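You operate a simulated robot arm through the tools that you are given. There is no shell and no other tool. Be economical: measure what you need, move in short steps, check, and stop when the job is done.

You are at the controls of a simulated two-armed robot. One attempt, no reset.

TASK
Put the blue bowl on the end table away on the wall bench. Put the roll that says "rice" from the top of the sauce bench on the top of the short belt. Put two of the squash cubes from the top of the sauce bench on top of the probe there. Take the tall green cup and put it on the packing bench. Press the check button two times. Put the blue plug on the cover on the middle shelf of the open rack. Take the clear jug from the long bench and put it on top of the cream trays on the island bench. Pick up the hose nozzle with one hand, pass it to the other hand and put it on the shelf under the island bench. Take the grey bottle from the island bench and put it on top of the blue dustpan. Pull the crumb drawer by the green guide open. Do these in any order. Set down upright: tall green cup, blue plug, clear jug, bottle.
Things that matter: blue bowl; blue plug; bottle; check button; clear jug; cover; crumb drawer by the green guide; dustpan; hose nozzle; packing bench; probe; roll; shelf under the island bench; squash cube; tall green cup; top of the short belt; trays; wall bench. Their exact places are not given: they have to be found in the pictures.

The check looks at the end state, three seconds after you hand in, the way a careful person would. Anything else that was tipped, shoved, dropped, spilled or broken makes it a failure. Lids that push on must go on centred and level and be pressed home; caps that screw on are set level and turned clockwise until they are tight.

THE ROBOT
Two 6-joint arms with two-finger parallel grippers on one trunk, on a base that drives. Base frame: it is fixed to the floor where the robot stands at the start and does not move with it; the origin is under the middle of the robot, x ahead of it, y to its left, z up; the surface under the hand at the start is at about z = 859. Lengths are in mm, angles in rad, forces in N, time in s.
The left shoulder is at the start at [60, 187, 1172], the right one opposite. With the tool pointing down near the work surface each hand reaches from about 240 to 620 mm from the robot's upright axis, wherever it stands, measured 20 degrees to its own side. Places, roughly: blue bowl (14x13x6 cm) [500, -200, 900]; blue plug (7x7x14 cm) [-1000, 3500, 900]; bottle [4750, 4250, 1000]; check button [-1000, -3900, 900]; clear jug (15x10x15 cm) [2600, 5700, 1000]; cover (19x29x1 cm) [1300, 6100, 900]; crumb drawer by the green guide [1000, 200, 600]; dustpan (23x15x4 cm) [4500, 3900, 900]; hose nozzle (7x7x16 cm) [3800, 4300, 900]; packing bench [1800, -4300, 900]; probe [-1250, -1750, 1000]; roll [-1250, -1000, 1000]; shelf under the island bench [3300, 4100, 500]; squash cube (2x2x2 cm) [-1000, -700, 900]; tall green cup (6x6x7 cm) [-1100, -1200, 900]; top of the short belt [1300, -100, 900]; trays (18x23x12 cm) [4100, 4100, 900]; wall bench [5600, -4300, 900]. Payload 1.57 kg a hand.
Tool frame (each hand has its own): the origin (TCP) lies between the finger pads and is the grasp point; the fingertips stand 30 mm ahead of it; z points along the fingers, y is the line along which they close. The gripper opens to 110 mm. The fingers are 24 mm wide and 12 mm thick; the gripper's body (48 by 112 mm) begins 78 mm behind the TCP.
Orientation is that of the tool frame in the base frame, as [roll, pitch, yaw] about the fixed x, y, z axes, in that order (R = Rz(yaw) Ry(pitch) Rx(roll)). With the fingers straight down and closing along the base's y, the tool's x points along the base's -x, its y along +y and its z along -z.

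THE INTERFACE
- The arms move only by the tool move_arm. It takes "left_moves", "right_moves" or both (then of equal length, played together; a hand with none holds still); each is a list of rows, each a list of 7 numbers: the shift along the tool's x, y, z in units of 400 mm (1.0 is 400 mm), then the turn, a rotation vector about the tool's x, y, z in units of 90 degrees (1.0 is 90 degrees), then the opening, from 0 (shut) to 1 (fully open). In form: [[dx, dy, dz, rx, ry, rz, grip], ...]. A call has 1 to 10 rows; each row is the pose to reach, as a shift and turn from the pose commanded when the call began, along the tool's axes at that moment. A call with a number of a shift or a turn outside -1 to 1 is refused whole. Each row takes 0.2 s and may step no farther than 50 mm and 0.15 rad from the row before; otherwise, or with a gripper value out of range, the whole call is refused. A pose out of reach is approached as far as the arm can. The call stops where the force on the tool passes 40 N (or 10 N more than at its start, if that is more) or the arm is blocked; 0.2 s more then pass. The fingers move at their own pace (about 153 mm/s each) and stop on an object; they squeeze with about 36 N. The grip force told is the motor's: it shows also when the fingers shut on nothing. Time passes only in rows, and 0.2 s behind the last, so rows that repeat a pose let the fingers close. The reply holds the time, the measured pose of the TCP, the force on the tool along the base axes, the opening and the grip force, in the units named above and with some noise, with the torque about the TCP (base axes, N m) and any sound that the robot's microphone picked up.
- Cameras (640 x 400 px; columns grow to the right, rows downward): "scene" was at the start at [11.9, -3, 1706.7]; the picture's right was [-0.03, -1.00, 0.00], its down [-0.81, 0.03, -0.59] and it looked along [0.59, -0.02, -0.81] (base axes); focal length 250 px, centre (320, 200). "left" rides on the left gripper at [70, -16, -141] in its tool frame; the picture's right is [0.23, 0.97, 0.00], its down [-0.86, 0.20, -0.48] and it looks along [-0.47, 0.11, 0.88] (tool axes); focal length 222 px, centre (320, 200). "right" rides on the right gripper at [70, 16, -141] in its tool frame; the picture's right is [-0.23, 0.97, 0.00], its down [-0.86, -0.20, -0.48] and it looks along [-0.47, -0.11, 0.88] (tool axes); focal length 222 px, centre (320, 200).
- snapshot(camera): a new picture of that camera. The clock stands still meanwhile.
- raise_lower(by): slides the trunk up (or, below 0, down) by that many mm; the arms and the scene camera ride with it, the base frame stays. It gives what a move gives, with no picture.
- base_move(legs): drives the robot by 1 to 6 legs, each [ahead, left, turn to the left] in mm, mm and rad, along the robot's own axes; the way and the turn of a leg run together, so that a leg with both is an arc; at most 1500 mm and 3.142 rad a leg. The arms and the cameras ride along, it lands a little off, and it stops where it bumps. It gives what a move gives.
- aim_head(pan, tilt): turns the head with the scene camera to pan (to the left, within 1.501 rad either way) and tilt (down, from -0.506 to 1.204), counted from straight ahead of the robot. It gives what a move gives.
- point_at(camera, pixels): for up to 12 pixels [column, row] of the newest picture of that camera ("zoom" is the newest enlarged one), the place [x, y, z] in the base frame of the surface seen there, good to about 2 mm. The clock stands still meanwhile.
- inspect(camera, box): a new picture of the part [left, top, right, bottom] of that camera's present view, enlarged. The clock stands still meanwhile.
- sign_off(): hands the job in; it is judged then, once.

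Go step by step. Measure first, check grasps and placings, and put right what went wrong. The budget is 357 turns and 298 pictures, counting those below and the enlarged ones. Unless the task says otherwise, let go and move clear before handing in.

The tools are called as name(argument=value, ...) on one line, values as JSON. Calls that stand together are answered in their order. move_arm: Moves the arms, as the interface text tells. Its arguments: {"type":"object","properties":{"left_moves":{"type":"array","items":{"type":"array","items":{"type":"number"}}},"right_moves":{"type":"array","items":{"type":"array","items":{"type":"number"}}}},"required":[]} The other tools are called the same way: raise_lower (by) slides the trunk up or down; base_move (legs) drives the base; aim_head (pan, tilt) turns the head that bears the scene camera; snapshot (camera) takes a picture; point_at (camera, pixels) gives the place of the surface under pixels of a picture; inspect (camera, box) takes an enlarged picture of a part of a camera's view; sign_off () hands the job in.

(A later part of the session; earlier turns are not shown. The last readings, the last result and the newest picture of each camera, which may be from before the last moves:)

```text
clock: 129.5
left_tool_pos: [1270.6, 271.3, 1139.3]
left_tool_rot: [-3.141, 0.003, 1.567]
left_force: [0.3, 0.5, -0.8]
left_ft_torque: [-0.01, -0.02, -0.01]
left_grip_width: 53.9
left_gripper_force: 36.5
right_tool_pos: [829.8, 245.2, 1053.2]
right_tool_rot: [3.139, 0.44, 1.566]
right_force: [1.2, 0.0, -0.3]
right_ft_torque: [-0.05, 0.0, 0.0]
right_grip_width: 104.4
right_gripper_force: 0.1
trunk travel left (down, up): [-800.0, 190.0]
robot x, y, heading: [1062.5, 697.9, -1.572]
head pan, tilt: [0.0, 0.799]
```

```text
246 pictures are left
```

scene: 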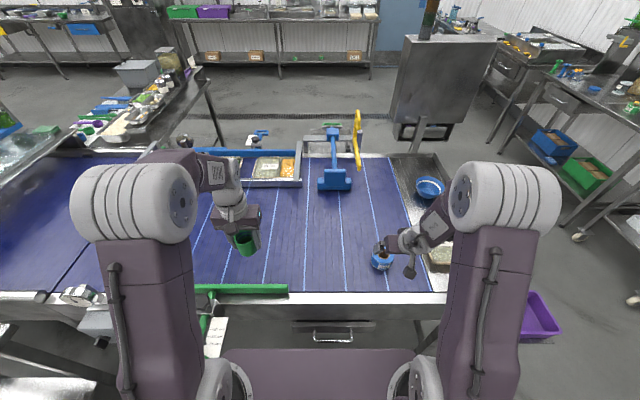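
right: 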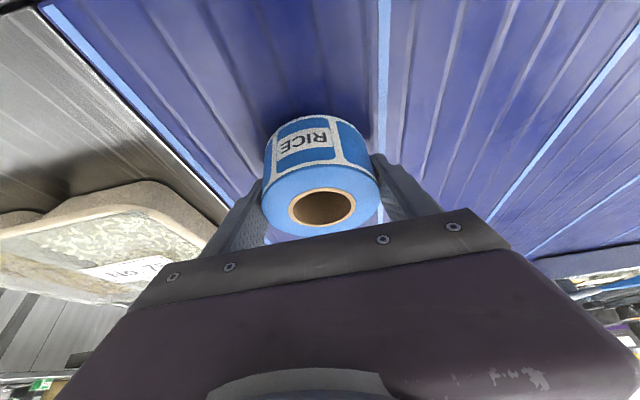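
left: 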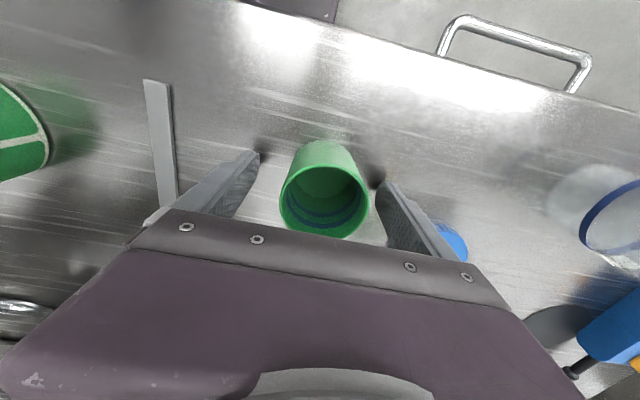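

The roll stands on the belt. Next the drawer: back up and shift so the right hand lines up with the handle, keeping the cup clear.

base_move(legs=[[-240, 165, 0]])

move_arm(left_moves=[[0.1, -0.05, 0, 0, 0, 0, 0], [0.2, -0.1, 0, 0, 0, 0, 0]], right_moves=[[0, 0, 0, 0, 0.06, 0, 0.33], [0, 0, 0, 0, 0.12, 0, 0.33]])

move_arm(right_moves=[[0, 0, 0, 0, 0, 0.095, 0.33], [0, 0, 0, 0, 0, 0.19, 0.33], [0, 0, 0, 0, 0, 0.285, 0.33], [0, 0, 0, 0, 0, 0.38, 0.33], [0, 0, 0, 0, 0, 0.475, 0.33], [0, 0, 0, 0, 0, 0.57, 0.33], [0, 0, 0, 0, 0, 0.665, 0.33], [0, 0, 0, 0, 0, 0.76, 0.33], [0, 0, 0, 0, 0, 0.855, 0.33], [0, 0, 0, 0, 0, 0.95, 0.33]])

```text
clock: 131.5
left_tool_pos: [1439.8, 510.4, 1138.8]
left_tool_rot: [3.139, -0.001, 1.567]
left_force: [-0.1, -0.4, 0.0]
left_ft_torque: [0.01, -0.03, -0.01]
left_grip_width: 54.1
left_gripper_force: 36.7
right_tool_pos: [997.3, 485.3, 1052.1]
right_tool_rot: [3.138, 0.434, 1.567]
right_force: [-0.1, -0.3, -0.4]
right_ft_torque: [0.01, 0.0, -0.02]
right_grip_width: 104.8
right_gripper_force: 0.1
trunk travel left (down, up): [-800.0, 190.0]
robot x, y, heading: [1233.5, 936.1, -1.57]
head pan, tilt: [0.0, 0.799]
```

```text
clock: 132.1
left_tool_pos: [1400.1, 592.6, 1140.3]
left_tool_rot: [3.14, 0.001, 1.569]
left_force: [-0.3, 0.3, 0.1]
left_ft_torque: [-0.03, 0.01, -0.03]
left_grip_width: 54.0
left_gripper_force: 36.2
right_tool_pos: [1016.3, 478.0, 1055.6]
right_tool_rot: [3.061, 0.406, 1.57]
right_force: [0.4, 0.3, 0.1]
right_ft_torque: [-0.05, 0.01, 0.01]
right_grip_width: 36.2
right_gripper_force: 0.1
right hand out of reach, approached as far as the arm can: row 1, 2
trunk travel left (down, up): [-800.0, 190.0]
robot x, y, heading: [1232.4, 938.4, -1.575]
head pan, tilt: [0.0, 0.799]
```

```text
clock: 134.3
left_tool_pos: [1400.6, 590.9, 1140.2]
left_tool_rot: [-3.142, 0.001, 1.567]
left_force: [-0.4, -0.6, 0.1]
left_ft_torque: [0.01, 0.03, 0.0]
left_grip_width: 53.8
left_gripper_force: 36.3
right_tool_pos: [998.1, 485.6, 1052.5]
right_tool_rot: [2.891, 0.015, 0.072]
right_force: [0.1, 0.1, 0.1]
right_ft_torque: [-0.01, 0.04, 0.02]
right_grip_width: 36.2
right_gripper_force: 0.2
right hand out of reach, approached as far as the arm can: row 1
trunk travel left (down, up): [-800.0, 190.0]
robot x, y, heading: [1237.1, 939.8, -1.568]
head pan, tilt: [0.0, 0.799]
```

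The roll turned fully. I check the scene from here before lowering the trunk.

aim_head(pan=0.0, tilt=1.1)

snapshot(camera="scene")

```text
clock: 135.1
left_tool_pos: [1401.0, 591.7, 1139.2]
left_tool_rot: [-3.141, -0.001, 1.566]
left_force: [-0.2, 0.3, 0.1]
left_ft_torque: [0.04, -0.01, 0.0]
left_grip_width: 54.1
left_gripper_force: 35.8
right_tool_pos: [997.3, 484.7, 1054.0]
right_tool_rot: [2.894, 0.016, 0.076]
right_force: [0.2, -0.4, 0.6]
right_ft_torque: [0.02, -0.01, -0.03]
right_grip_width: 36.3
right_gripper_force: 0.0
trunk travel left (down, up): [-800.0, 190.0]
robot x, y, heading: [1230.4, 938.2, -1.571]
head pan, tilt: [0.0, 1.1]
```

```text
245 pictures are left
```

scene: 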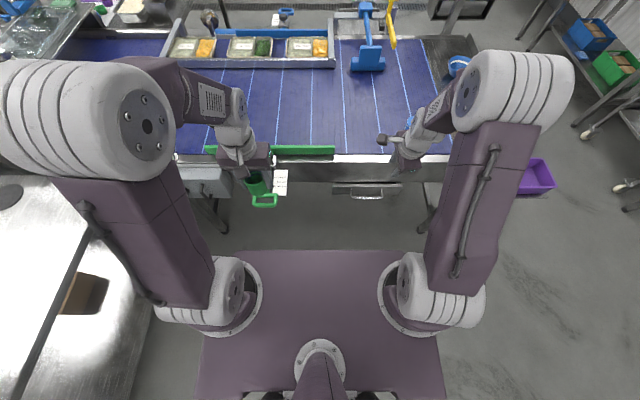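

point_at(camera="scene", pixels=[[265, 206], [255, 184], [280, 180], [75, 240], [20, 220], [100, 300], [200, 185], [365, 197], [60, 270]])

```text
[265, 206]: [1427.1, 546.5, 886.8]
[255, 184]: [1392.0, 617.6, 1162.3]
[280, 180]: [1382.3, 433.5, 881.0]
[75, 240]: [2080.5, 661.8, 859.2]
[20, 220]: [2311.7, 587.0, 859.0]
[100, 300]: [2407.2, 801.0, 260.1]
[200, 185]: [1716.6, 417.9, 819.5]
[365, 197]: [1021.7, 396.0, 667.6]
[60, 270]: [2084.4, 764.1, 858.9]
```

The green loop handle (1427,546,887) is just under the cup, so I raise and pull the cup back before lowering the trunk by 200.

move_arm(left_moves=[[0.05, 0, -0.1, 0, 0, 0, 0], [0.1, 0, -0.2, 0, 0, 0, 0], [0.15, 0, -0.3, 0, 0, 0, 0]], right_moves=[[0, 0, 0, 0, 0, 0.045, 0.35], [0, 0, 0, 0, 0, 0.045, 0.35], [0, 0, 0, 0, 0, 0.045, 0.35]])

raise_lower(by=-200)

```text
clock: 135.9
left_tool_pos: [1400.8, 653.6, 1260.3]
left_tool_rot: [3.141, 0.003, 1.567]
left_force: [-0.8, 0.1, -0.5]
left_ft_torque: [-0.02, 0.02, 0.03]
left_grip_width: 54.1
left_gripper_force: 36.1
right_tool_pos: [997.8, 486.0, 1053.4]
right_tool_rot: [2.89, -0.002, 0.005]
right_force: [0.1, -0.1, 0.2]
right_ft_torque: [0.0, -0.02, 0.01]
right_grip_width: 38.5
right_gripper_force: 0.1
trunk travel left (down, up): [-800.0, 190.0]
robot x, y, heading: [1233.9, 936.4, -1.57]
head pan, tilt: [0.0, 1.1]
```

```text
clock: 138.1
left_tool_pos: [1401.2, 652.9, 1059.0]
left_tool_rot: [3.141, 0.001, 1.568]
left_force: [0.5, 0.1, -0.1]
left_ft_torque: [0.02, 0.02, 0.03]
left_grip_width: 54.3
left_gripper_force: 36.0
right_tool_pos: [997.7, 486.3, 852.9]
right_tool_rot: [2.892, -0.001, 0.007]
right_force: [-0.4, -0.1, -0.4]
right_ft_torque: [-0.03, 0.02, 0.01]
right_grip_width: 38.5
right_gripper_force: 0.1
trunk travel left (down, up): [-600.0, 390.0]
robot x, y, heading: [1234.0, 938.0, -1.578]
head pan, tilt: [0.0, 1.1]
```

move_arm(right_moves=[[0.0, 0.02, 0.11, 0, 0, 0, 0.35], [0.005, 0.05, 0.22, 0, 0, 0, 0.35], [0.007, 0.084, 0.335, 0, 0, 0, 0.35]])

snapshot(camera="right")

```text
clock: 138.9
left_tool_pos: [1401.5, 651.4, 1059.9]
left_tool_rot: [-3.141, -0.001, 1.567]
left_force: [-0.6, 0.1, -0.8]
left_ft_torque: [0.01, -0.03, 0.0]
left_grip_width: 53.9
left_gripper_force: 36.1
right_tool_pos: [1000.9, 420.9, 728.5]
right_tool_rot: [2.893, -0.001, 0.006]
right_force: [-0.7, -0.8, 0.6]
right_ft_torque: [0.07, 0.0, 0.06]
right_grip_width: 38.6
right_gripper_force: 0.0
trunk travel left (down, up): [-600.0, 390.0]
robot x, y, heading: [1235.7, 936.6, -1.571]
head pan, tilt: [0.0, 1.1]
```

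```text
244 pictures are left
```

right: 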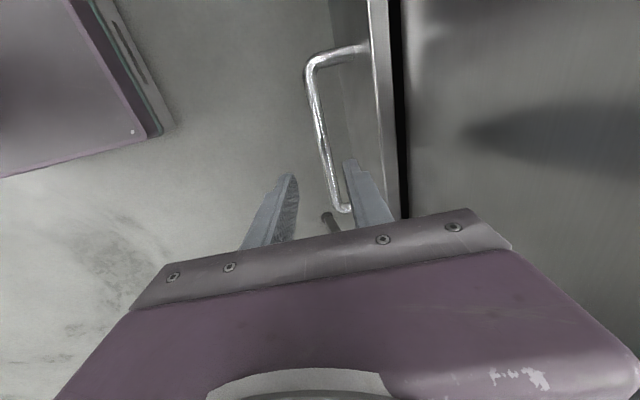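

point_at(camera="right", pixels=[[322, 130], [334, 185], [314, 90], [376, 100], [380, 160], [354, 165], [290, 185]])

```text
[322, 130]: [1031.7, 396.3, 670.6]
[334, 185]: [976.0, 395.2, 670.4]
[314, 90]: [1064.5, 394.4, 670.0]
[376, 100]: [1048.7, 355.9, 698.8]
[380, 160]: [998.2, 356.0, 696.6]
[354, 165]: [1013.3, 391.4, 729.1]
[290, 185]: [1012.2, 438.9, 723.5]
```

move_arm(right_moves=[[0.004, 0.0215, 0.02, 0, 0, 0, 0.35], [0.004, 0.0215, 0.08, 0, 0, 0, 0.35], [0.004, 0.0215, 0.128, 0, 0, 0, 0.35]])

snapshot(camera="right")

```text
clock: 139.7
left_tool_pos: [1402.7, 651.0, 1060.1]
left_tool_rot: [-3.14, -0.001, 1.568]
left_force: [-0.2, -0.4, -0.6]
left_ft_torque: [-0.01, -0.03, 0.01]
left_grip_width: 53.8
left_gripper_force: 35.8
right_tool_pos: [1002.4, 399.0, 684.3]
right_tool_rot: [2.893, 0.0, 0.004]
right_force: [1.2, 0.1, 0.5]
right_ft_torque: [0.02, 0.03, -0.04]
right_grip_width: 38.7
right_gripper_force: 0.1
trunk travel left (down, up): [-600.0, 390.0]
robot x, y, heading: [1232.3, 937.2, -1.572]
head pan, tilt: [0.0, 1.1]
```

```text
243 pictures are left
```

right: 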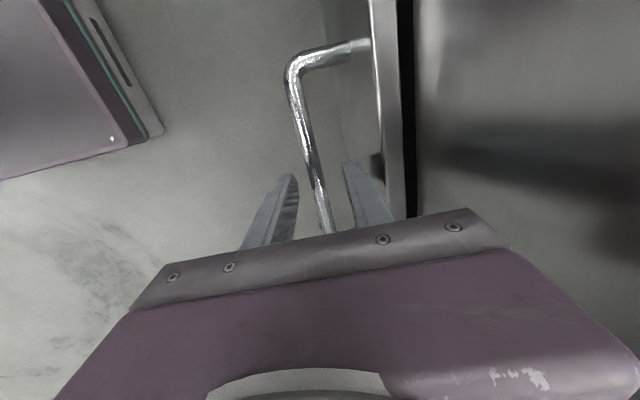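

Bar is between the fingers. Close on it and pull 200 mm toward +y.

move_arm(right_moves=[[0, 0, 0, 0, 0, 0, 0], [0, 0, 0, 0, 0, 0, 0], [0, -0.06, -0.0155, 0, 0, 0, 0], [0, -0.12, -0.031, 0, 0, 0, 0], [0, -0.18, -0.0465, 0, 0, 0, 0], [0, -0.24, -0.062, 0, 0, 0, 0], [0, -0.3, -0.0775, 0, 0, 0, 0], [0, -0.36, -0.093, 0, 0, 0, 0], [0, -0.42, -0.1085, 0, 0, 0, 0], [0, -0.48, -0.124, 0, 0, 0, 0]])

snapshot(camera="scene")

```text
clock: 141.9
left_tool_pos: [1403.8, 654.2, 1059.8]
left_tool_rot: [-3.137, 0.002, 1.567]
left_force: [-0.4, -0.1, -1.2]
left_ft_torque: [0.01, 0.0, 0.0]
left_grip_width: 54.1
left_gripper_force: 36.6
right_tool_pos: [979.4, 585.4, 694.2]
right_tool_rot: [2.891, -0.036, 0.018]
right_force: [17.9, 1.1, 25.4]
right_ft_torque: [-0.16, 0.06, -0.05]
right_grip_width: 11.4
right_gripper_force: 29.1
right hand out of reach, approached as far as the arm can: row 4, 5, 6, 7, 8, 9, 10
trunk travel left (down, up): [-600.0, 390.0]
robot x, y, heading: [1235.3, 935.8, -1.574]
head pan, tilt: [0.0, 1.1]
```

```text
242 pictures are left
```

scene: 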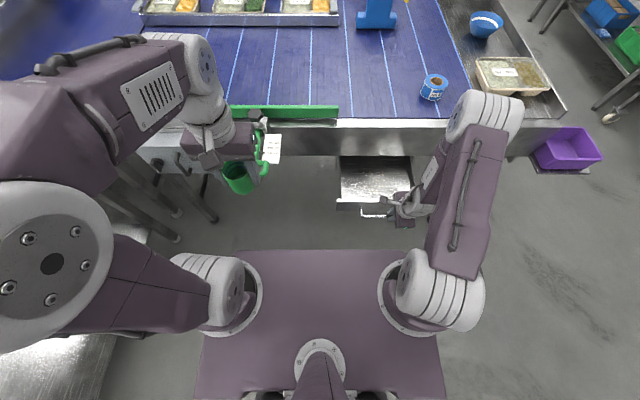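

The drawer is out ~185 mm. I release to relieve the strain and then re-grip to pull with the base further.

move_arm(right_moves=[[0, 0, 0, 0, 0, 0, 0.35], [0, 0, 0, 0, 0, 0, 0.35]])

inspect(camera="scene", box=[310, 120, 450, 240])

point_at(camera="zoom", pixels=[[130, 180], [130, 370], [300, 230], [220, 380], [330, 395], [140, 330], [300, 165]])

```text
clock: 142.5
left_tool_pos: [1402.0, 652.5, 1058.2]
left_tool_rot: [3.139, 0.001, 1.567]
left_force: [0.1, -0.5, -1.0]
left_ft_torque: [0.0, 0.0, 0.01]
left_grip_width: 53.8
left_gripper_force: 36.1
right_tool_pos: [979.4, 585.3, 691.6]
right_tool_rot: [2.896, -0.04, 0.015]
right_force: [-0.3, -1.1, -0.7]
right_ft_torque: [-0.01, -0.01, -0.01]
right_grip_width: 38.6
right_gripper_force: 0.0
trunk travel left (down, up): [-600.0, 390.0]
robot x, y, heading: [1233.2, 938.8, -1.573]
head pan, tilt: [0.0, 1.1]
```

```text
3.33 times, centred on (380, 180) of scene
```

zoom: 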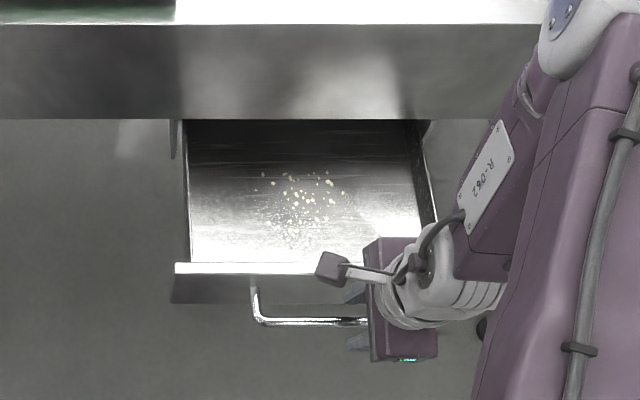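

```text
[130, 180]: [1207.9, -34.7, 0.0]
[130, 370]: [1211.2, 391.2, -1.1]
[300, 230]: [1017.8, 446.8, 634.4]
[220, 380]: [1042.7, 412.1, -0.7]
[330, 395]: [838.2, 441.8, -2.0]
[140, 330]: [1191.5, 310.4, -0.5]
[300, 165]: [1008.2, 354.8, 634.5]
```

The drawer (crumbs inside) may have more travel. I lift off the bar, back the base 130 mm, and pull again.

move_arm(right_moves=[[0, 0, -0.08, 0, 0, 0, 0.35], [0, 0, -0.18, 0, 0, 0, 0.35], [0, 0, -0.25, 0, 0, 0, 0.35]])

base_move(legs=[[-130, 0, 0]])

snapshot(camera="right")

```text
clock: 143.3
left_tool_pos: [1401.7, 654.0, 1059.3]
left_tool_rot: [3.141, 0.002, 1.567]
left_force: [0.1, 0.5, -0.3]
left_ft_torque: [-0.01, -0.02, 0.0]
left_grip_width: 53.8
left_gripper_force: 35.8
right_tool_pos: [975.5, 609.5, 789.2]
right_tool_rot: [2.892, -0.002, 0.008]
right_force: [-0.3, 1.1, 0.1]
right_ft_torque: [0.0, 0.03, 0.0]
right_grip_width: 38.7
right_gripper_force: 0.0
right hand out of reach, approached as far as the arm can: row 1, 2
trunk travel left (down, up): [-600.0, 390.0]
robot x, y, heading: [1235.1, 939.3, -1.574]
head pan, tilt: [0.0, 1.1]
```

```text
clock: 144.6
left_tool_pos: [1400.3, 782.8, 1059.1]
left_tool_rot: [-3.141, 0.0, 1.567]
left_force: [0.8, 0.8, -0.1]
left_ft_torque: [0.0, 0.02, 0.0]
left_grip_width: 53.9
left_gripper_force: 36.3
right_tool_pos: [976.9, 740.2, 787.2]
right_tool_rot: [2.893, -0.004, 0.008]
right_force: [0.0, 0.9, -0.1]
right_ft_torque: [0.0, 0.0, -0.01]
right_grip_width: 38.6
right_gripper_force: 0.1
trunk travel left (down, up): [-600.0, 390.0]
robot x, y, heading: [1232.0, 1069.4, -1.572]
head pan, tilt: [0.0, 1.1]
```

```text
240 pictures are left
```

right: 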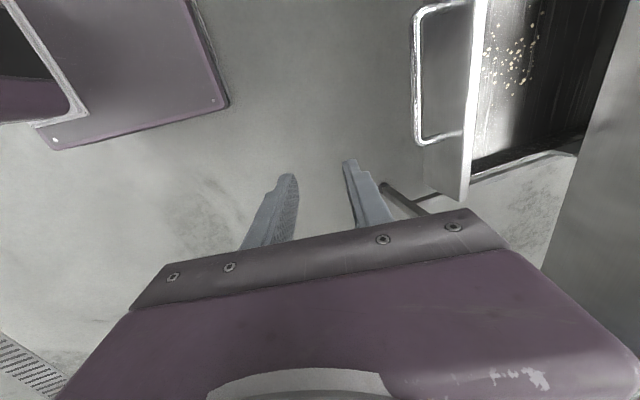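

point_at(camera="right", pixels=[[414, 50], [415, 90], [418, 130], [475, 100], [470, 180]])

```text
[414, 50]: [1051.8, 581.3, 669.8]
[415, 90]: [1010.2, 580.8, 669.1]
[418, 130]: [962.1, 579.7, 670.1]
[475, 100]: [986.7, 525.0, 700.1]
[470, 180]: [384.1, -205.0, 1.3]
```

move_arm(right_moves=[[0.02, 0.1, 0.05, 0, 0, 0, 0.35], [0.05, 0.2, 0.1, 0, 0, 0, 0.35], [0.07, 0.3, 0.16, 0, 0, 0, 0.35], [0.07, 0.3435, 0.191, 0, 0, 0, 0.35], [0.07, 0.327, 0.27, 0, 0, 0, 0.35], [0.07, 0.31, 0.352, 0, 0, 0, 0.35]])

snapshot(camera="right")

```text
clock: 146.0
left_tool_pos: [1401.5, 782.9, 1060.2]
left_tool_rot: [3.141, 0.001, 1.566]
left_force: [-0.5, 0.0, -0.8]
left_ft_torque: [0.01, 0.02, 0.02]
left_grip_width: 54.0
left_gripper_force: 36.2
right_tool_pos: [1006.4, 583.5, 681.2]
right_tool_rot: [2.894, -0.003, 0.008]
right_force: [-0.1, -0.5, -0.9]
right_ft_torque: [-0.03, 0.0, 0.0]
right_grip_width: 38.6
right_gripper_force: 0.0
right hand out of reach, approached as far as the arm can: row 3, 4
trunk travel left (down, up): [-600.0, 390.0]
robot x, y, heading: [1234.7, 1068.9, -1.569]
head pan, tilt: [0.0, 1.1]
```

```text
239 pictures are left
```

right: 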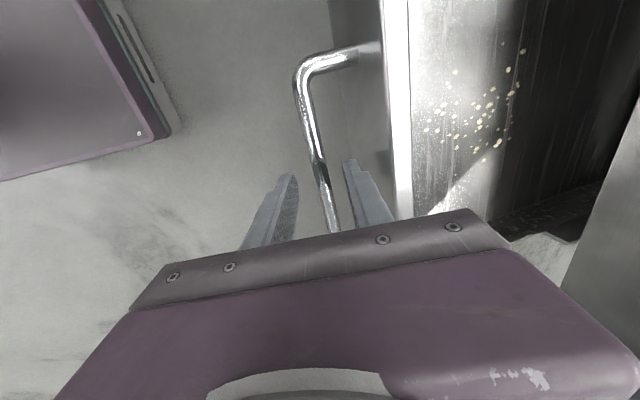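

Grip again and pull 100 mm more in small steps.

move_arm(right_moves=[[0, 0, 0, 0, 0, 0, 0], [0, 0, 0, 0, 0, 0, 0], [0, -0.04, -0.01, 0, 0, 0, 0], [0, -0.08, -0.0205, 0, 0, 0, 0], [0, -0.12, -0.031, 0, 0, 0, 0], [0, -0.16, -0.041, 0, 0, 0, 0], [0, -0.2, -0.051, 0, 0, 0, 0], [0, -0.24, -0.062, 0, 0, 0, 0]])

```text
clock: 147.8
left_tool_pos: [1403.0, 782.2, 1060.1]
left_tool_rot: [-3.141, -0.001, 1.567]
left_force: [0.8, 0.5, -0.2]
left_ft_torque: [-0.01, 0.03, 0.04]
left_grip_width: 53.9
left_gripper_force: 36.4
right_tool_pos: [993.8, 675.6, 686.1]
right_tool_rot: [2.898, -0.032, 0.015]
right_force: [21.9, -0.2, -13.1]
right_ft_torque: [0.09, -0.65, -0.61]
right_grip_width: 11.9
right_gripper_force: 29.6
right hand out of reach, approached as far as the arm can: row 3, 5, 6, 7, 8
trunk travel left (down, up): [-600.0, 390.0]
robot x, y, heading: [1238.9, 1069.7, -1.568]
head pan, tilt: [0.0, 1.1]
```

move_arm(right_moves=[[0, 0, 0, 0, 0, 0, 0.35], [0, 0, 0, 0, 0, 0, 0.35], [0, 0, -0.1, 0, 0, 0, 0.35], [0, 0, -0.2, 0, 0, 0, 0.35], [0, 0, -0.3, 0, 0, 0, 0.35]])

snapshot(camera="scene")

```text
clock: 149.0
left_tool_pos: [1402.4, 784.6, 1059.4]
left_tool_rot: [3.142, 0.001, 1.567]
left_force: [0.9, 0.0, 0.0]
left_ft_torque: [0.0, 0.0, 0.01]
left_grip_width: 53.9
left_gripper_force: 36.1
right_tool_pos: [993.8, 707.4, 806.5]
right_tool_rot: [2.891, -0.004, 0.008]
right_force: [-0.3, -0.3, -0.3]
right_ft_torque: [-0.01, 0.01, 0.03]
right_grip_width: 38.3
right_gripper_force: 0.1
right hand out of reach, approached as far as the arm can: row 3
trunk travel left (down, up): [-600.0, 390.0]
robot x, y, heading: [1232.3, 1069.9, -1.568]
head pan, tilt: [0.0, 1.1]
```

```text
238 pictures are left
```

scene: 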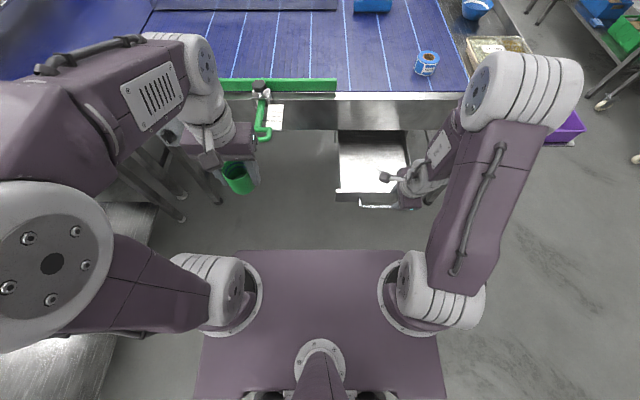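

point_at(camera="scene", pixels=[[365, 192], [365, 205], [350, 135], [345, 140], [410, 140]])

```text
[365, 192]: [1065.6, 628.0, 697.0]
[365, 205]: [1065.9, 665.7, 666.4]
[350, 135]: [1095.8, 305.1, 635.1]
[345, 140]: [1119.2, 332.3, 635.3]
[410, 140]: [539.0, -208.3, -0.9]
```

Drawer is open ~270 mm. Now raise the trunk and turn the right wrist back.

raise_lower(by=200)

move_arm(right_moves=[[0, 0, 0, 0, 0, -0.095, 0.6], [0, 0, 0, 0, 0, -0.19, 0.6], [0, 0, 0, 0, 0, -0.285, 0.6], [0, 0, 0, 0, 0, -0.38, 0.6], [0, 0, 0, 0, 0, -0.475, 0.6], [0, 0, 0, 0, 0, -0.57, 0.6], [0, 0, 0, 0, 0, -0.665, 0.6], [0, 0, 0, 0, 0, -0.76, 0.6], [0, 0, 0, 0, 0, -0.855, 0.6], [0, 0, 0, 0, 0, -0.95, 0.6]])

base_move(legs=[[-50, 0, 0], [0, -1300, 0], [0, 0, 1.57]])

```text
clock: 151.2
left_tool_pos: [1400.7, 784.1, 1259.4]
left_tool_rot: [-3.141, -0.001, 1.569]
left_force: [-0.3, 0.7, -1.7]
left_ft_torque: [0.0, 0.02, 0.01]
left_grip_width: 54.0
left_gripper_force: 36.0
right_tool_pos: [994.4, 706.0, 1006.5]
right_tool_rot: [2.891, -0.003, 0.008]
right_force: [0.2, 0.1, -0.2]
right_ft_torque: [-0.02, 0.04, 0.0]
right_grip_width: 38.5
right_gripper_force: 0.0
trunk travel left (down, up): [-800.0, 190.0]
robot x, y, heading: [1235.3, 1069.1, -1.568]
head pan, tilt: [0.0, 1.1]
```

```text
clock: 153.3
left_tool_pos: [1401.4, 782.2, 1260.1]
left_tool_rot: [3.141, 0.0, 1.567]
left_force: [0.6, 0.1, -1.3]
left_ft_torque: [0.01, 0.0, -0.01]
left_grip_width: 54.0
left_gripper_force: 36.2
right_tool_pos: [993.0, 706.4, 1004.6]
right_tool_rot: [3.121, 0.248, 1.498]
right_force: [0.5, -0.5, -0.8]
right_ft_torque: [-0.01, 0.03, 0.01]
right_grip_width: 66.0
right_gripper_force: 0.1
trunk travel left (down, up): [-800.0, 190.0]
robot x, y, heading: [1232.9, 1069.7, -1.574]
head pan, tilt: [0.0, 1.1]
```

```text
clock: 164.2
left_tool_pos: [241.4, 1295.0, 1259.3]
left_tool_rot: [3.14, 0.001, -3.138]
left_force: [-0.4, -0.3, -0.4]
left_ft_torque: [-0.02, 0.01, 0.0]
left_grip_width: 54.4
left_gripper_force: 36.2
right_tool_pos: [320.3, 888.0, 1005.1]
right_tool_rot: [3.117, 0.248, 3.073]
right_force: [0.6, 0.3, 1.7]
right_ft_torque: [-0.01, -0.01, -0.01]
right_grip_width: 65.9
right_gripper_force: 0.0
trunk travel left (down, up): [-800.0, 190.0]
robot x, y, heading: [-41.0, 1125.8, 0.005]
head pan, tilt: [0.0, 1.1]
```

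move_arm(right_moves=[[0, 0, -0.1, 0, 0.08, -0.023, 0.6], [0, 0, -0.2, 0, 0.158, -0.045, 0.6], [0, 0, -0.3, 0, 0.158, -0.045, 0.6]])

base_move(legs=[[0, -1100, 0]])

aim_head(pan=0, tilt=0.95)

snapshot(camera="scene")

```text
clock: 165.2
left_tool_pos: [239.8, 1295.6, 1258.4]
left_tool_rot: [3.14, 0.002, -3.14]
left_force: [0.0, -0.5, -0.8]
left_ft_torque: [0.01, 0.0, 0.03]
left_grip_width: 54.0
left_gripper_force: 36.4
right_tool_pos: [309.6, 940.1, 1129.9]
right_tool_rot: [2.903, 0.051, 2.996]
right_force: [-0.6, -0.1, 0.4]
right_ft_torque: [0.02, -0.03, -0.01]
right_grip_width: 65.9
right_gripper_force: 0.0
right hand out of reach, approached as far as the arm can: row 1, 2
trunk travel left (down, up): [-800.0, 190.0]
robot x, y, heading: [-42.9, 1123.2, 0.002]
head pan, tilt: [0.0, 1.1]
stopped in row 3 (right hand): the arm was blocked; the commanded pose is now the measured one
```

```text
clock: 170.8
left_tool_pos: [239.0, 189.2, 1259.9]
left_tool_rot: [3.141, -0.001, 3.131]
left_force: [0.5, -0.4, 0.0]
left_ft_torque: [-0.01, 0.02, 0.01]
left_grip_width: 53.9
left_gripper_force: 36.3
right_tool_pos: [303.6, -167.0, 1130.5]
right_tool_rot: [2.904, 0.051, 2.981]
right_force: [0.1, -0.5, -0.2]
right_ft_torque: [-0.02, -0.01, 0.0]
right_grip_width: 65.9
right_gripper_force: 0.0
trunk travel left (down, up): [-800.0, 190.0]
robot x, y, heading: [-44.4, 23.1, -0.012]
head pan, tilt: [0.0, 1.1]
```

```text
clock: 171.5
left_tool_pos: [238.3, 189.5, 1259.9]
left_tool_rot: [3.141, -0.001, 3.13]
left_force: [0.4, -0.3, 0.4]
left_ft_torque: [-0.02, -0.01, -0.01]
left_grip_width: 54.0
left_gripper_force: 35.5
right_tool_pos: [305.7, -167.3, 1129.5]
right_tool_rot: [2.902, 0.052, 2.982]
right_force: [0.2, 0.1, -0.1]
right_ft_torque: [0.01, 0.03, -0.01]
right_grip_width: 65.8
right_gripper_force: 0.0
trunk travel left (down, up): [-800.0, 190.0]
robot x, y, heading: [-47.6, 26.1, -0.011]
head pan, tilt: [0.0, 0.949]
```

```text
237 pictures are left
```

scene: 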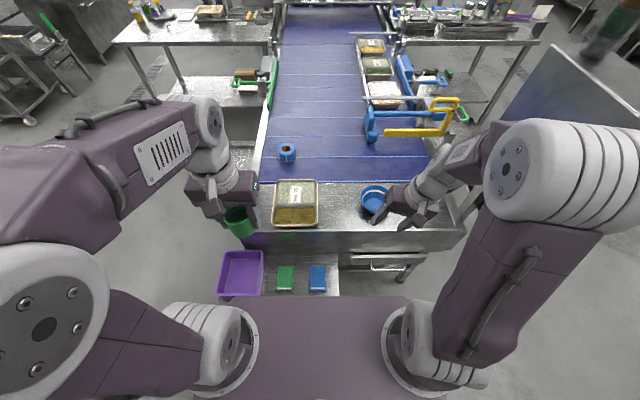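

The right wrist came close to a limit; I straighten it while moving it outward, then measure the bowl.

move_arm(right_moves=[[-0.08, -0.08, 0.0, 0, 0, 0, 0.6], [-0.16, -0.16, 0.0, 0.04, 0.01, -0.03, 0.6], [-0.24, -0.24, 0.0, 0.1, 0.02, -0.07, 0.6], [-0.28, -0.3, 0.0, 0.153, 0.032, -0.102, 0.6], [-0.28, -0.3, 0.0, 0.153, 0.032, -0.102, 0.6]])

snapshot(camera="right")

inspect(camera="scene", box=[330, 160, 450, 240])

```text
clock: 172.7
left_tool_pos: [238.6, 189.3, 1258.8]
left_tool_rot: [3.141, -0.001, 3.13]
left_force: [1.1, 0.0, -1.8]
left_ft_torque: [-0.02, 0.01, 0.01]
left_grip_width: 54.0
left_gripper_force: 36.1
right_tool_pos: [397.7, -301.2, 1107.2]
right_tool_rot: [-3.133, 0.017, -3.137]
right_force: [0.2, -0.2, -0.6]
right_ft_torque: [0.02, -0.01, -0.04]
right_grip_width: 66.0
right_gripper_force: 0.1
trunk travel left (down, up): [-800.0, 190.0]
robot x, y, heading: [-48.1, 23.4, -0.01]
head pan, tilt: [0.0, 0.949]
```

```text
236 pictures are left
```

right: 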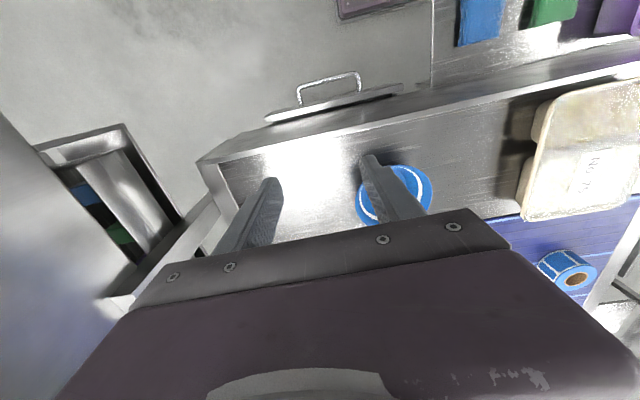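

```text
5.00 times, centred on (390, 200) of scene
```

zoom: 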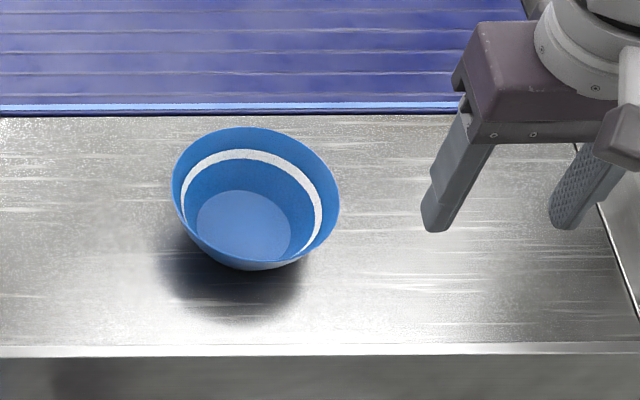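

point_at(camera="zoom", pixels=[[177, 190], [336, 205], [255, 131], [300, 250], [220, 262], [245, 230], [320, 170], [310, 180], [250, 300]])

```text
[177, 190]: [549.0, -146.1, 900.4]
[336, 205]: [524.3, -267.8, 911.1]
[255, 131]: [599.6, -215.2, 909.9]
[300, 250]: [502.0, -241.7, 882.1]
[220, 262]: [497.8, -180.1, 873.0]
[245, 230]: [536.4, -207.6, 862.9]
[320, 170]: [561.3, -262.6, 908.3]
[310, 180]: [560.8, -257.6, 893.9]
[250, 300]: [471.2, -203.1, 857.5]
```

point_at(camera="scene", pixels=[[310, 293], [240, 292], [300, 250], [385, 268], [315, 285]])

```text
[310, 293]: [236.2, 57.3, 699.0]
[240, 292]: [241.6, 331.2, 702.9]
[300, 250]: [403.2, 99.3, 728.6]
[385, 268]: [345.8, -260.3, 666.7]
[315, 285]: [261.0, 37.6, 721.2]
```

A side shelf (z≈700) reaches x≈236, so I only creep to x≈20 and shift right 85 mm.

base_move(legs=[[65, -85, 0.01]])

```text
clock: 173.9
left_tool_pos: [301.4, 108.4, 1260.1]
left_tool_rot: [-3.141, 0.001, 3.139]
left_force: [0.0, -0.4, 0.2]
left_ft_torque: [0.0, -0.03, -0.02]
left_grip_width: 53.8
left_gripper_force: 35.8
right_tool_pos: [464.2, -380.8, 1108.7]
right_tool_rot: [-3.13, 0.019, -3.127]
right_force: [-0.2, 0.4, -0.3]
right_ft_torque: [0.0, 0.01, 0.0]
right_grip_width: 65.9
right_gripper_force: 0.0
trunk travel left (down, up): [-800.0, 190.0]
robot x, y, heading: [18.6, -57.7, -0.001]
head pan, tilt: [0.0, 0.949]
```

move_arm(right_moves=[[-0.06, 0.09, 0, 0, 0, 0, 0.45], [-0.12, 0.18, 0, 0, 0, 0, 0.45], [-0.185, 0.277, 0.02, 0, 0, 0, 0.45], [-0.185, 0.277, 0.13, 0, 0, 0, 0.45], [-0.185, 0.277, 0.24, 0, 0, 0, 0.45], [-0.185, 0.277, 0.34, 0, 0, 0, 0.45]])

snapshot(camera="right")

```text
clock: 175.3
left_tool_pos: [304.7, 105.8, 1259.8]
left_tool_rot: [3.141, -0.003, 3.139]
left_force: [0.7, 0.5, -0.5]
left_ft_torque: [0.02, 0.01, -0.02]
left_grip_width: 53.7
left_gripper_force: 36.3
right_tool_pos: [542.5, -269.9, 972.5]
right_tool_rot: [-3.133, 0.017, -3.126]
right_force: [-0.1, 0.7, -0.3]
right_ft_torque: [-0.01, 0.01, -0.01]
right_grip_width: 49.6
right_gripper_force: 0.0
trunk travel left (down, up): [-800.0, 190.0]
robot x, y, heading: [21.0, -58.6, -0.002]
head pan, tilt: [0.0, 0.949]
```

```text
234 pictures are left
```

right: 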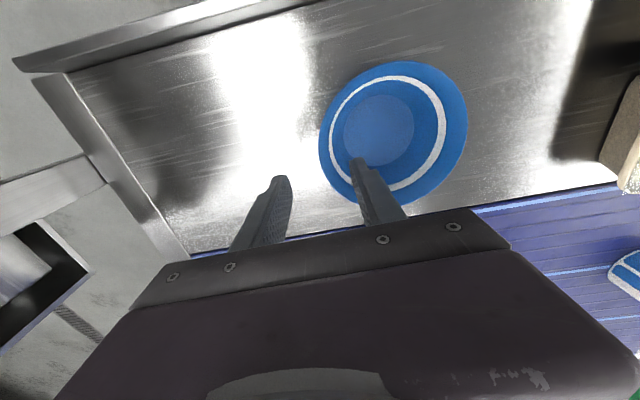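

point_at(camera="right", pixels=[[321, 150], [330, 180], [345, 198], [322, 125], [466, 115], [400, 63], [440, 180], [380, 130]])

```text
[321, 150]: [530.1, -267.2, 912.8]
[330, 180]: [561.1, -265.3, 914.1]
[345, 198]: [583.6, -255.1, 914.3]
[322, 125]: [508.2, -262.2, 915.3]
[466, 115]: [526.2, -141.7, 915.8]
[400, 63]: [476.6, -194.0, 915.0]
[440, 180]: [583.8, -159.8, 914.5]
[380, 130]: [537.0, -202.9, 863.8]
```

move_arm(right_moves=[[0.005, 0.004, 0.06, 0, 0, 0, 0.45], [0.005, 0.004, 0.116, 0, 0, 0, 0.45], [0.005, 0.004, 0.116, 0, 0, 0, 0], [0.005, 0.004, 0.116, 0, 0, 0, 0], [0.005, 0.004, 0.116, 0, 0, 0, 0], [0.005, 0.004, 0.06, 0, 0, 0, 0]])

snapshot(camera="right")

```text
clock: 176.7
left_tool_pos: [301.8, 107.7, 1259.0]
left_tool_rot: [-3.141, 0.001, 3.14]
left_force: [0.9, 0.0, -0.8]
left_ft_torque: [0.02, 0.0, -0.02]
left_grip_width: 53.9
left_gripper_force: 35.6
right_tool_pos: [539.4, -268.7, 947.3]
right_tool_rot: [-3.133, 0.018, -3.125]
right_force: [1.5, 0.4, 3.8]
right_ft_torque: [0.44, -0.17, -0.05]
right_grip_width: 8.2
right_gripper_force: 26.9
trunk travel left (down, up): [-800.0, 190.0]
robot x, y, heading: [18.0, -59.6, -0.003]
head pan, tilt: [0.0, 0.949]
```

```text
233 pictures are left
```

right: 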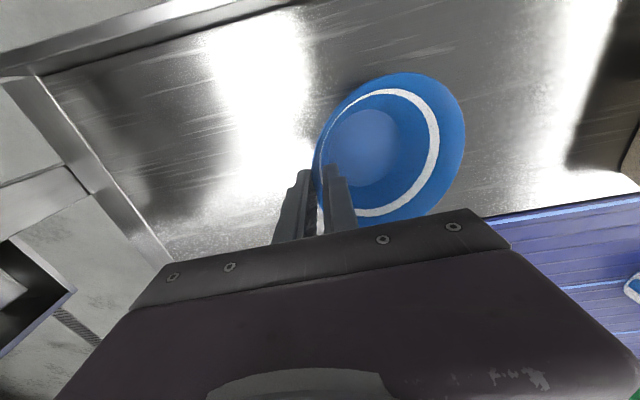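

Rim is held; bowl tilts slightly. Lift it well clear.

move_arm(right_moves=[[0, 0, -0.1, 0, 0, 0, 0], [0, 0, -0.2, 0, 0, 0, 0], [0, 0, -0.3, 0, 0, 0, 0], [0, 0, -0.4, 0, 0, 0, 0], [0.1, -0.05, -0.45, 0, 0, 0, 0], [0.2, -0.1, -0.45, 0, 0, 0, 0]])

snapshot(camera="scene")

```text
clock: 178.1
left_tool_pos: [301.1, 105.4, 1259.8]
left_tool_rot: [3.14, 0.002, 3.139]
left_force: [0.4, 0.6, 0.1]
left_ft_torque: [-0.02, 0.0, 0.02]
left_grip_width: 54.3
left_gripper_force: 35.3
right_tool_pos: [454.1, -310.0, 1127.1]
right_tool_rot: [-3.135, 0.02, -3.126]
right_force: [0.2, -0.3, -0.3]
right_ft_torque: [-0.01, -0.02, 0.0]
right_grip_width: 3.6
right_gripper_force: 24.9
trunk travel left (down, up): [-800.0, 190.0]
robot x, y, heading: [17.5, -62.9, -0.005]
head pan, tilt: [0.0, 0.949]
```

```text
232 pictures are left
```

scene: 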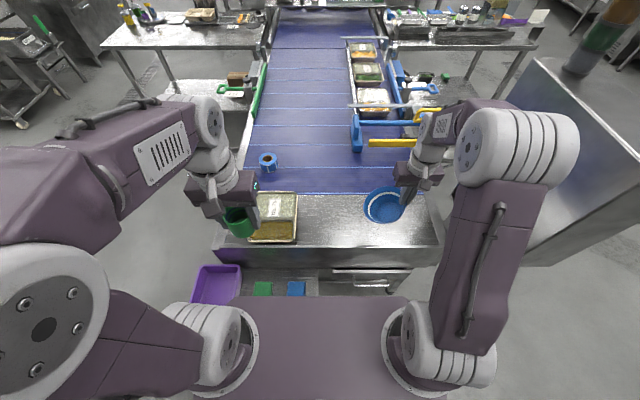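

Bowl is in the right hand, cup in the left. I back off, turn toward the right wall and drive to the packing bench area.

base_move(legs=[[-300, 0, 0], [0, 0, -1.57], [1450, 0, 0], [1450, 0, 0], [0, 1100, 0], [0, 1000, 0]])

aim_head(pan=0, tilt=0.6)

snapshot(camera="scene")

```text
clock: 207.4
left_tool_pos: [2048.1, -3177.7, 1259.8]
left_tool_rot: [-3.141, 0.001, 1.581]
left_force: [0.5, 1.0, -0.6]
left_ft_torque: [0.04, 0.0, -0.01]
left_grip_width: 54.2
left_gripper_force: 36.3
right_tool_pos: [1633.9, -3337.3, 1127.1]
right_tool_rot: [-3.134, 0.021, 1.597]
right_force: [0.1, 0.8, 0.3]
right_ft_torque: [-0.01, 0.02, 0.01]
right_grip_width: 3.1
right_gripper_force: 24.0
trunk travel left (down, up): [-800.0, 190.0]
robot x, y, heading: [1872.4, -2895.7, -1.561]
head pan, tilt: [0.0, 0.949]
```

```text
clock: 208.2
left_tool_pos: [2047.9, -3178.6, 1259.6]
left_tool_rot: [-3.141, 0.0, 1.581]
left_force: [0.3, -0.4, -0.7]
left_ft_torque: [-0.02, 0.02, 0.0]
left_grip_width: 54.0
left_gripper_force: 35.6
right_tool_pos: [1634.7, -3337.0, 1126.6]
right_tool_rot: [-3.133, 0.02, 1.599]
right_force: [0.4, -0.1, -0.1]
right_ft_torque: [-0.01, 0.01, 0.0]
right_grip_width: 3.1
right_gripper_force: 24.2
trunk travel left (down, up): [-800.0, 190.0]
robot x, y, heading: [1875.7, -2892.5, -1.556]
head pan, tilt: [0.0, 0.6]
```

```text
231 pictures are left
```

scene: 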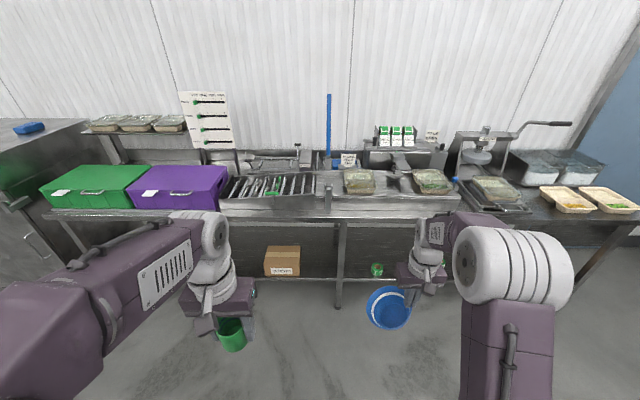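

The bench ahead: I look for a free flat spot.

inspect(camera="scene", box=[200, 90, 520, 230])

point_at(camera="scene", pixels=[[390, 195], [300, 200], [340, 208], [460, 205], [530, 210], [400, 170], [330, 187], [240, 200], [60, 205], [545, 190], [420, 200], [620, 210]])

```text
2.00 times, centred on (360, 160) of scene
```

zoom: 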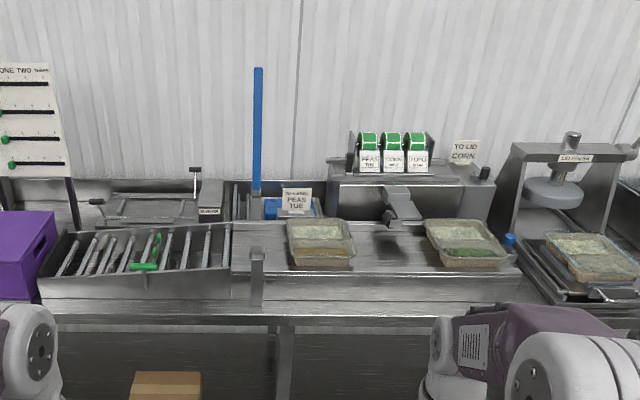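

```text
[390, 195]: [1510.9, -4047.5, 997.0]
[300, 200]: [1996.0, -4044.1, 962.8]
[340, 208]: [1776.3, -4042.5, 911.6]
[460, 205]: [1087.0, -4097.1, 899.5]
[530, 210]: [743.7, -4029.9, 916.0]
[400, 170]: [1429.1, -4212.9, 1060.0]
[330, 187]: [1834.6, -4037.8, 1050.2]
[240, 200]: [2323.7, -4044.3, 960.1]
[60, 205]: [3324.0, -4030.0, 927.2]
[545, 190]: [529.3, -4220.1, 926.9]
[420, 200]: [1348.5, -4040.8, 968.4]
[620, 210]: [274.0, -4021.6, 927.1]
```

base_move(legs=[[350, -250, -0.012]])

aim_head(pan=-0.3, tilt=0.6)

snapshot(camera="scene")

```text
clock: 210.8
left_tool_pos: [1801.9, -3532.8, 1260.3]
left_tool_rot: [-3.141, 0.002, 1.581]
left_force: [-0.4, 0.0, -1.1]
left_ft_torque: [-0.01, 0.03, 0.02]
left_grip_width: 53.8
left_gripper_force: 35.7
right_tool_pos: [1387.2, -3693.0, 1127.7]
right_tool_rot: [-3.133, 0.018, 1.598]
right_force: [0.4, 0.9, -1.1]
right_ft_torque: [0.01, 0.02, -0.02]
right_grip_width: 2.9
right_gripper_force: 24.1
trunk travel left (down, up): [-800.0, 190.0]
robot x, y, heading: [1630.3, -3253.3, -1.564]
head pan, tilt: [0.0, 0.6]
```

```text
clock: 211.6
left_tool_pos: [1801.0, -3534.8, 1260.2]
left_tool_rot: [3.141, 0.0, 1.582]
left_force: [0.8, 0.3, -1.1]
left_ft_torque: [0.04, 0.02, -0.01]
left_grip_width: 54.1
left_gripper_force: 36.5
right_tool_pos: [1387.3, -3694.2, 1125.9]
right_tool_rot: [-3.132, 0.017, 1.598]
right_force: [-0.5, 0.1, -1.1]
right_ft_torque: [0.03, -0.02, -0.03]
right_grip_width: 3.1
right_gripper_force: 23.8
trunk travel left (down, up): [-800.0, 190.0]
robot x, y, heading: [1626.4, -3254.6, -1.556]
head pan, tilt: [-0.3, 0.6]
```

```text
229 pictures are left
```

scene: 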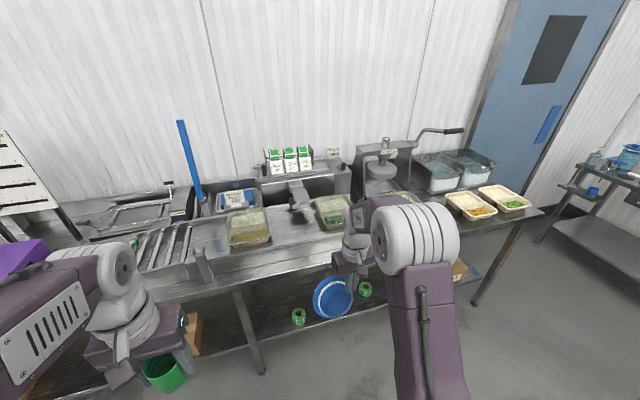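

base_move(legs=[[0, -750, -0.01]])

aim_head(pan=0, tilt=0.7)

snapshot(camera="scene")

```text
clock: 215.7
left_tool_pos: [1046.0, -3539.0, 1259.1]
left_tool_rot: [3.141, 0.0, 1.565]
left_force: [-0.5, -0.3, -0.7]
left_ft_torque: [-0.01, 0.04, 0.05]
left_grip_width: 54.1
left_gripper_force: 36.4
right_tool_pos: [629.3, -3692.4, 1127.6]
right_tool_rot: [-3.133, 0.02, 1.579]
right_force: [-0.1, -0.2, -0.2]
right_ft_torque: [0.02, 0.0, -0.01]
right_grip_width: 2.4
right_gripper_force: 24.4
trunk travel left (down, up): [-800.0, 190.0]
robot x, y, heading: [878.8, -3251.9, -1.578]
head pan, tilt: [-0.3, 0.6]
```

```text
clock: 216.5
left_tool_pos: [1045.1, -3539.4, 1260.1]
left_tool_rot: [-3.14, 0.001, 1.563]
left_force: [0.6, 0.8, -0.9]
left_ft_torque: [-0.02, 0.0, -0.01]
left_grip_width: 53.8
left_gripper_force: 35.8
right_tool_pos: [628.5, -3691.4, 1127.6]
right_tool_rot: [-3.133, 0.02, 1.58]
right_force: [0.4, 0.5, -0.4]
right_ft_torque: [0.0, 0.02, -0.03]
right_grip_width: 2.6
right_gripper_force: 23.8
trunk travel left (down, up): [-800.0, 190.0]
robot x, y, heading: [879.8, -3254.9, -1.575]
head pan, tilt: [0.0, 0.7]
```

```text
228 pictures are left
```

scene: 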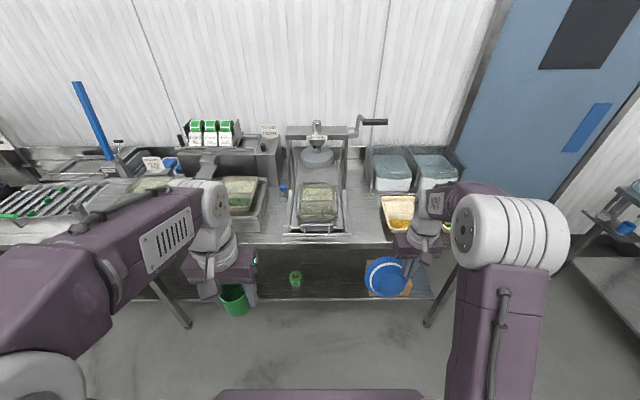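

point_at(camera="scene", pixels=[[354, 215], [378, 215], [365, 228], [365, 238], [365, 242], [278, 225], [365, 195], [348, 230], [385, 225], [280, 190], [365, 122], [384, 200]])

inspect(camera="scene", box=[260, 130, 420, 250])

```text
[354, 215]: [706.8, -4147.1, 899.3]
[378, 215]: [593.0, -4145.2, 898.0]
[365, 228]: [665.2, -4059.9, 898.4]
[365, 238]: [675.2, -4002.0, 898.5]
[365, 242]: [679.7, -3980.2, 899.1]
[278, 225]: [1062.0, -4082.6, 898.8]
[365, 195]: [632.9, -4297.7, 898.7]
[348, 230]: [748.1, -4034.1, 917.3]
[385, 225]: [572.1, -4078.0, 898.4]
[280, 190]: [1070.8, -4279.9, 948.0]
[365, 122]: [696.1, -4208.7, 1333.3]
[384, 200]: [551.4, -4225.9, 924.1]
```

```text
3.33 times, centred on (340, 190) of scene
```

zoom: 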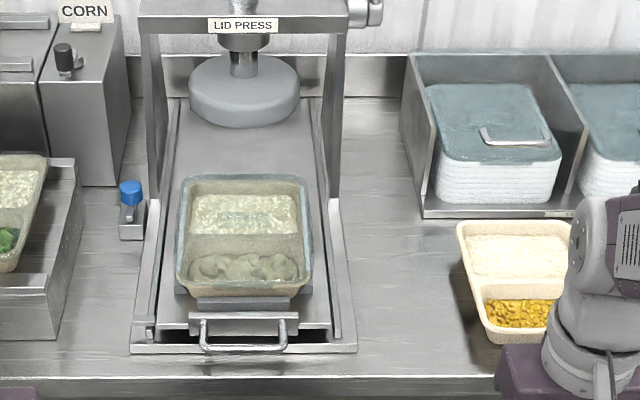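

Free spot: around (648,-4090). I drive so the left hand can set the cup there.

base_move(legs=[[0, -420, 0], [350, 0, 0.006]])

snapshot(camera="left")

```text
clock: 221.0
left_tool_pos: [621.9, -3890.6, 1260.4]
left_tool_rot: [-3.142, 0.002, 1.567]
left_force: [-1.3, 0.6, -0.4]
left_ft_torque: [-0.03, 0.01, -0.03]
left_grip_width: 54.0
left_gripper_force: 35.3
right_tool_pos: [203.1, -4043.6, 1128.2]
right_tool_rot: [-3.133, 0.019, 1.582]
right_force: [-0.7, 1.3, -0.7]
right_ft_torque: [-0.01, 0.02, 0.01]
right_grip_width: 2.6
right_gripper_force: 24.1
trunk travel left (down, up): [-800.0, 190.0]
robot x, y, heading: [453.0, -3608.4, -1.572]
head pan, tilt: [0.0, 0.7]
```

```text
226 pictures are left
```

left: 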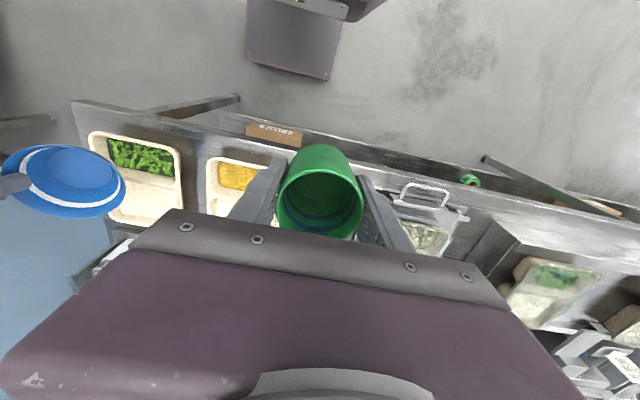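

move_arm(left_moves=[[0, 0.02, 0.12, 0, 0, 0, 0], [0, 0.04, 0.24, 0, 0, 0, 0], [0, 0.06, 0.36, 0, 0, 0, 0], [0, 0.07, 0.48, 0, 0, 0, 0], [-0.05, 0.07, 0.59, 0, 0, 0, 0], [-0.16, 0.07, 0.62, 0, 0, 0, 0], [-0.28, 0.07, 0.64, 0, 0, 0, 0], [-0.4, 0.07, 0.66, 0, 0, 0, 0], [-0.4875, 0.07, 0.69, 0, 0, 0, 0], [-0.4875, 0.07, 0.76, 0, 0, 0, 0]])

snapshot(camera="left")

```text
clock: 223.2
left_tool_pos: [649.2, -4088.0, 955.7]
left_tool_rot: [-3.141, 0.001, 1.569]
left_force: [-0.8, -0.7, -1.4]
left_ft_torque: [0.06, -0.02, -0.02]
left_grip_width: 54.2
left_gripper_force: 35.8
right_tool_pos: [205.3, -4044.9, 1127.3]
right_tool_rot: [-3.133, 0.017, 1.583]
right_force: [0.1, -0.3, -0.8]
right_ft_torque: [-0.03, -0.01, 0.02]
right_grip_width: 2.5
right_gripper_force: 23.9
trunk travel left (down, up): [-800.0, 190.0]
robot x, y, heading: [452.8, -3606.6, -1.573]
head pan, tilt: [0.0, 0.7]
```

```text
225 pictures are left
```

left: 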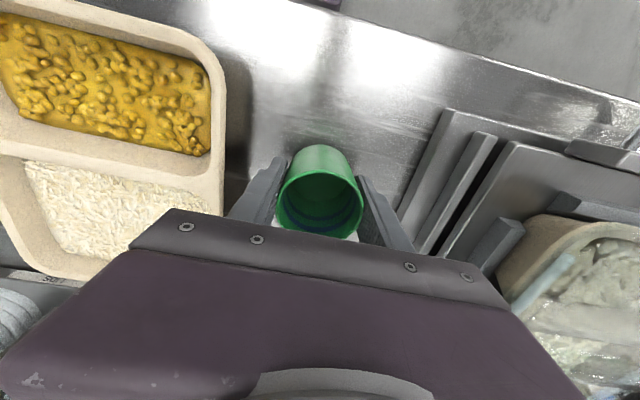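

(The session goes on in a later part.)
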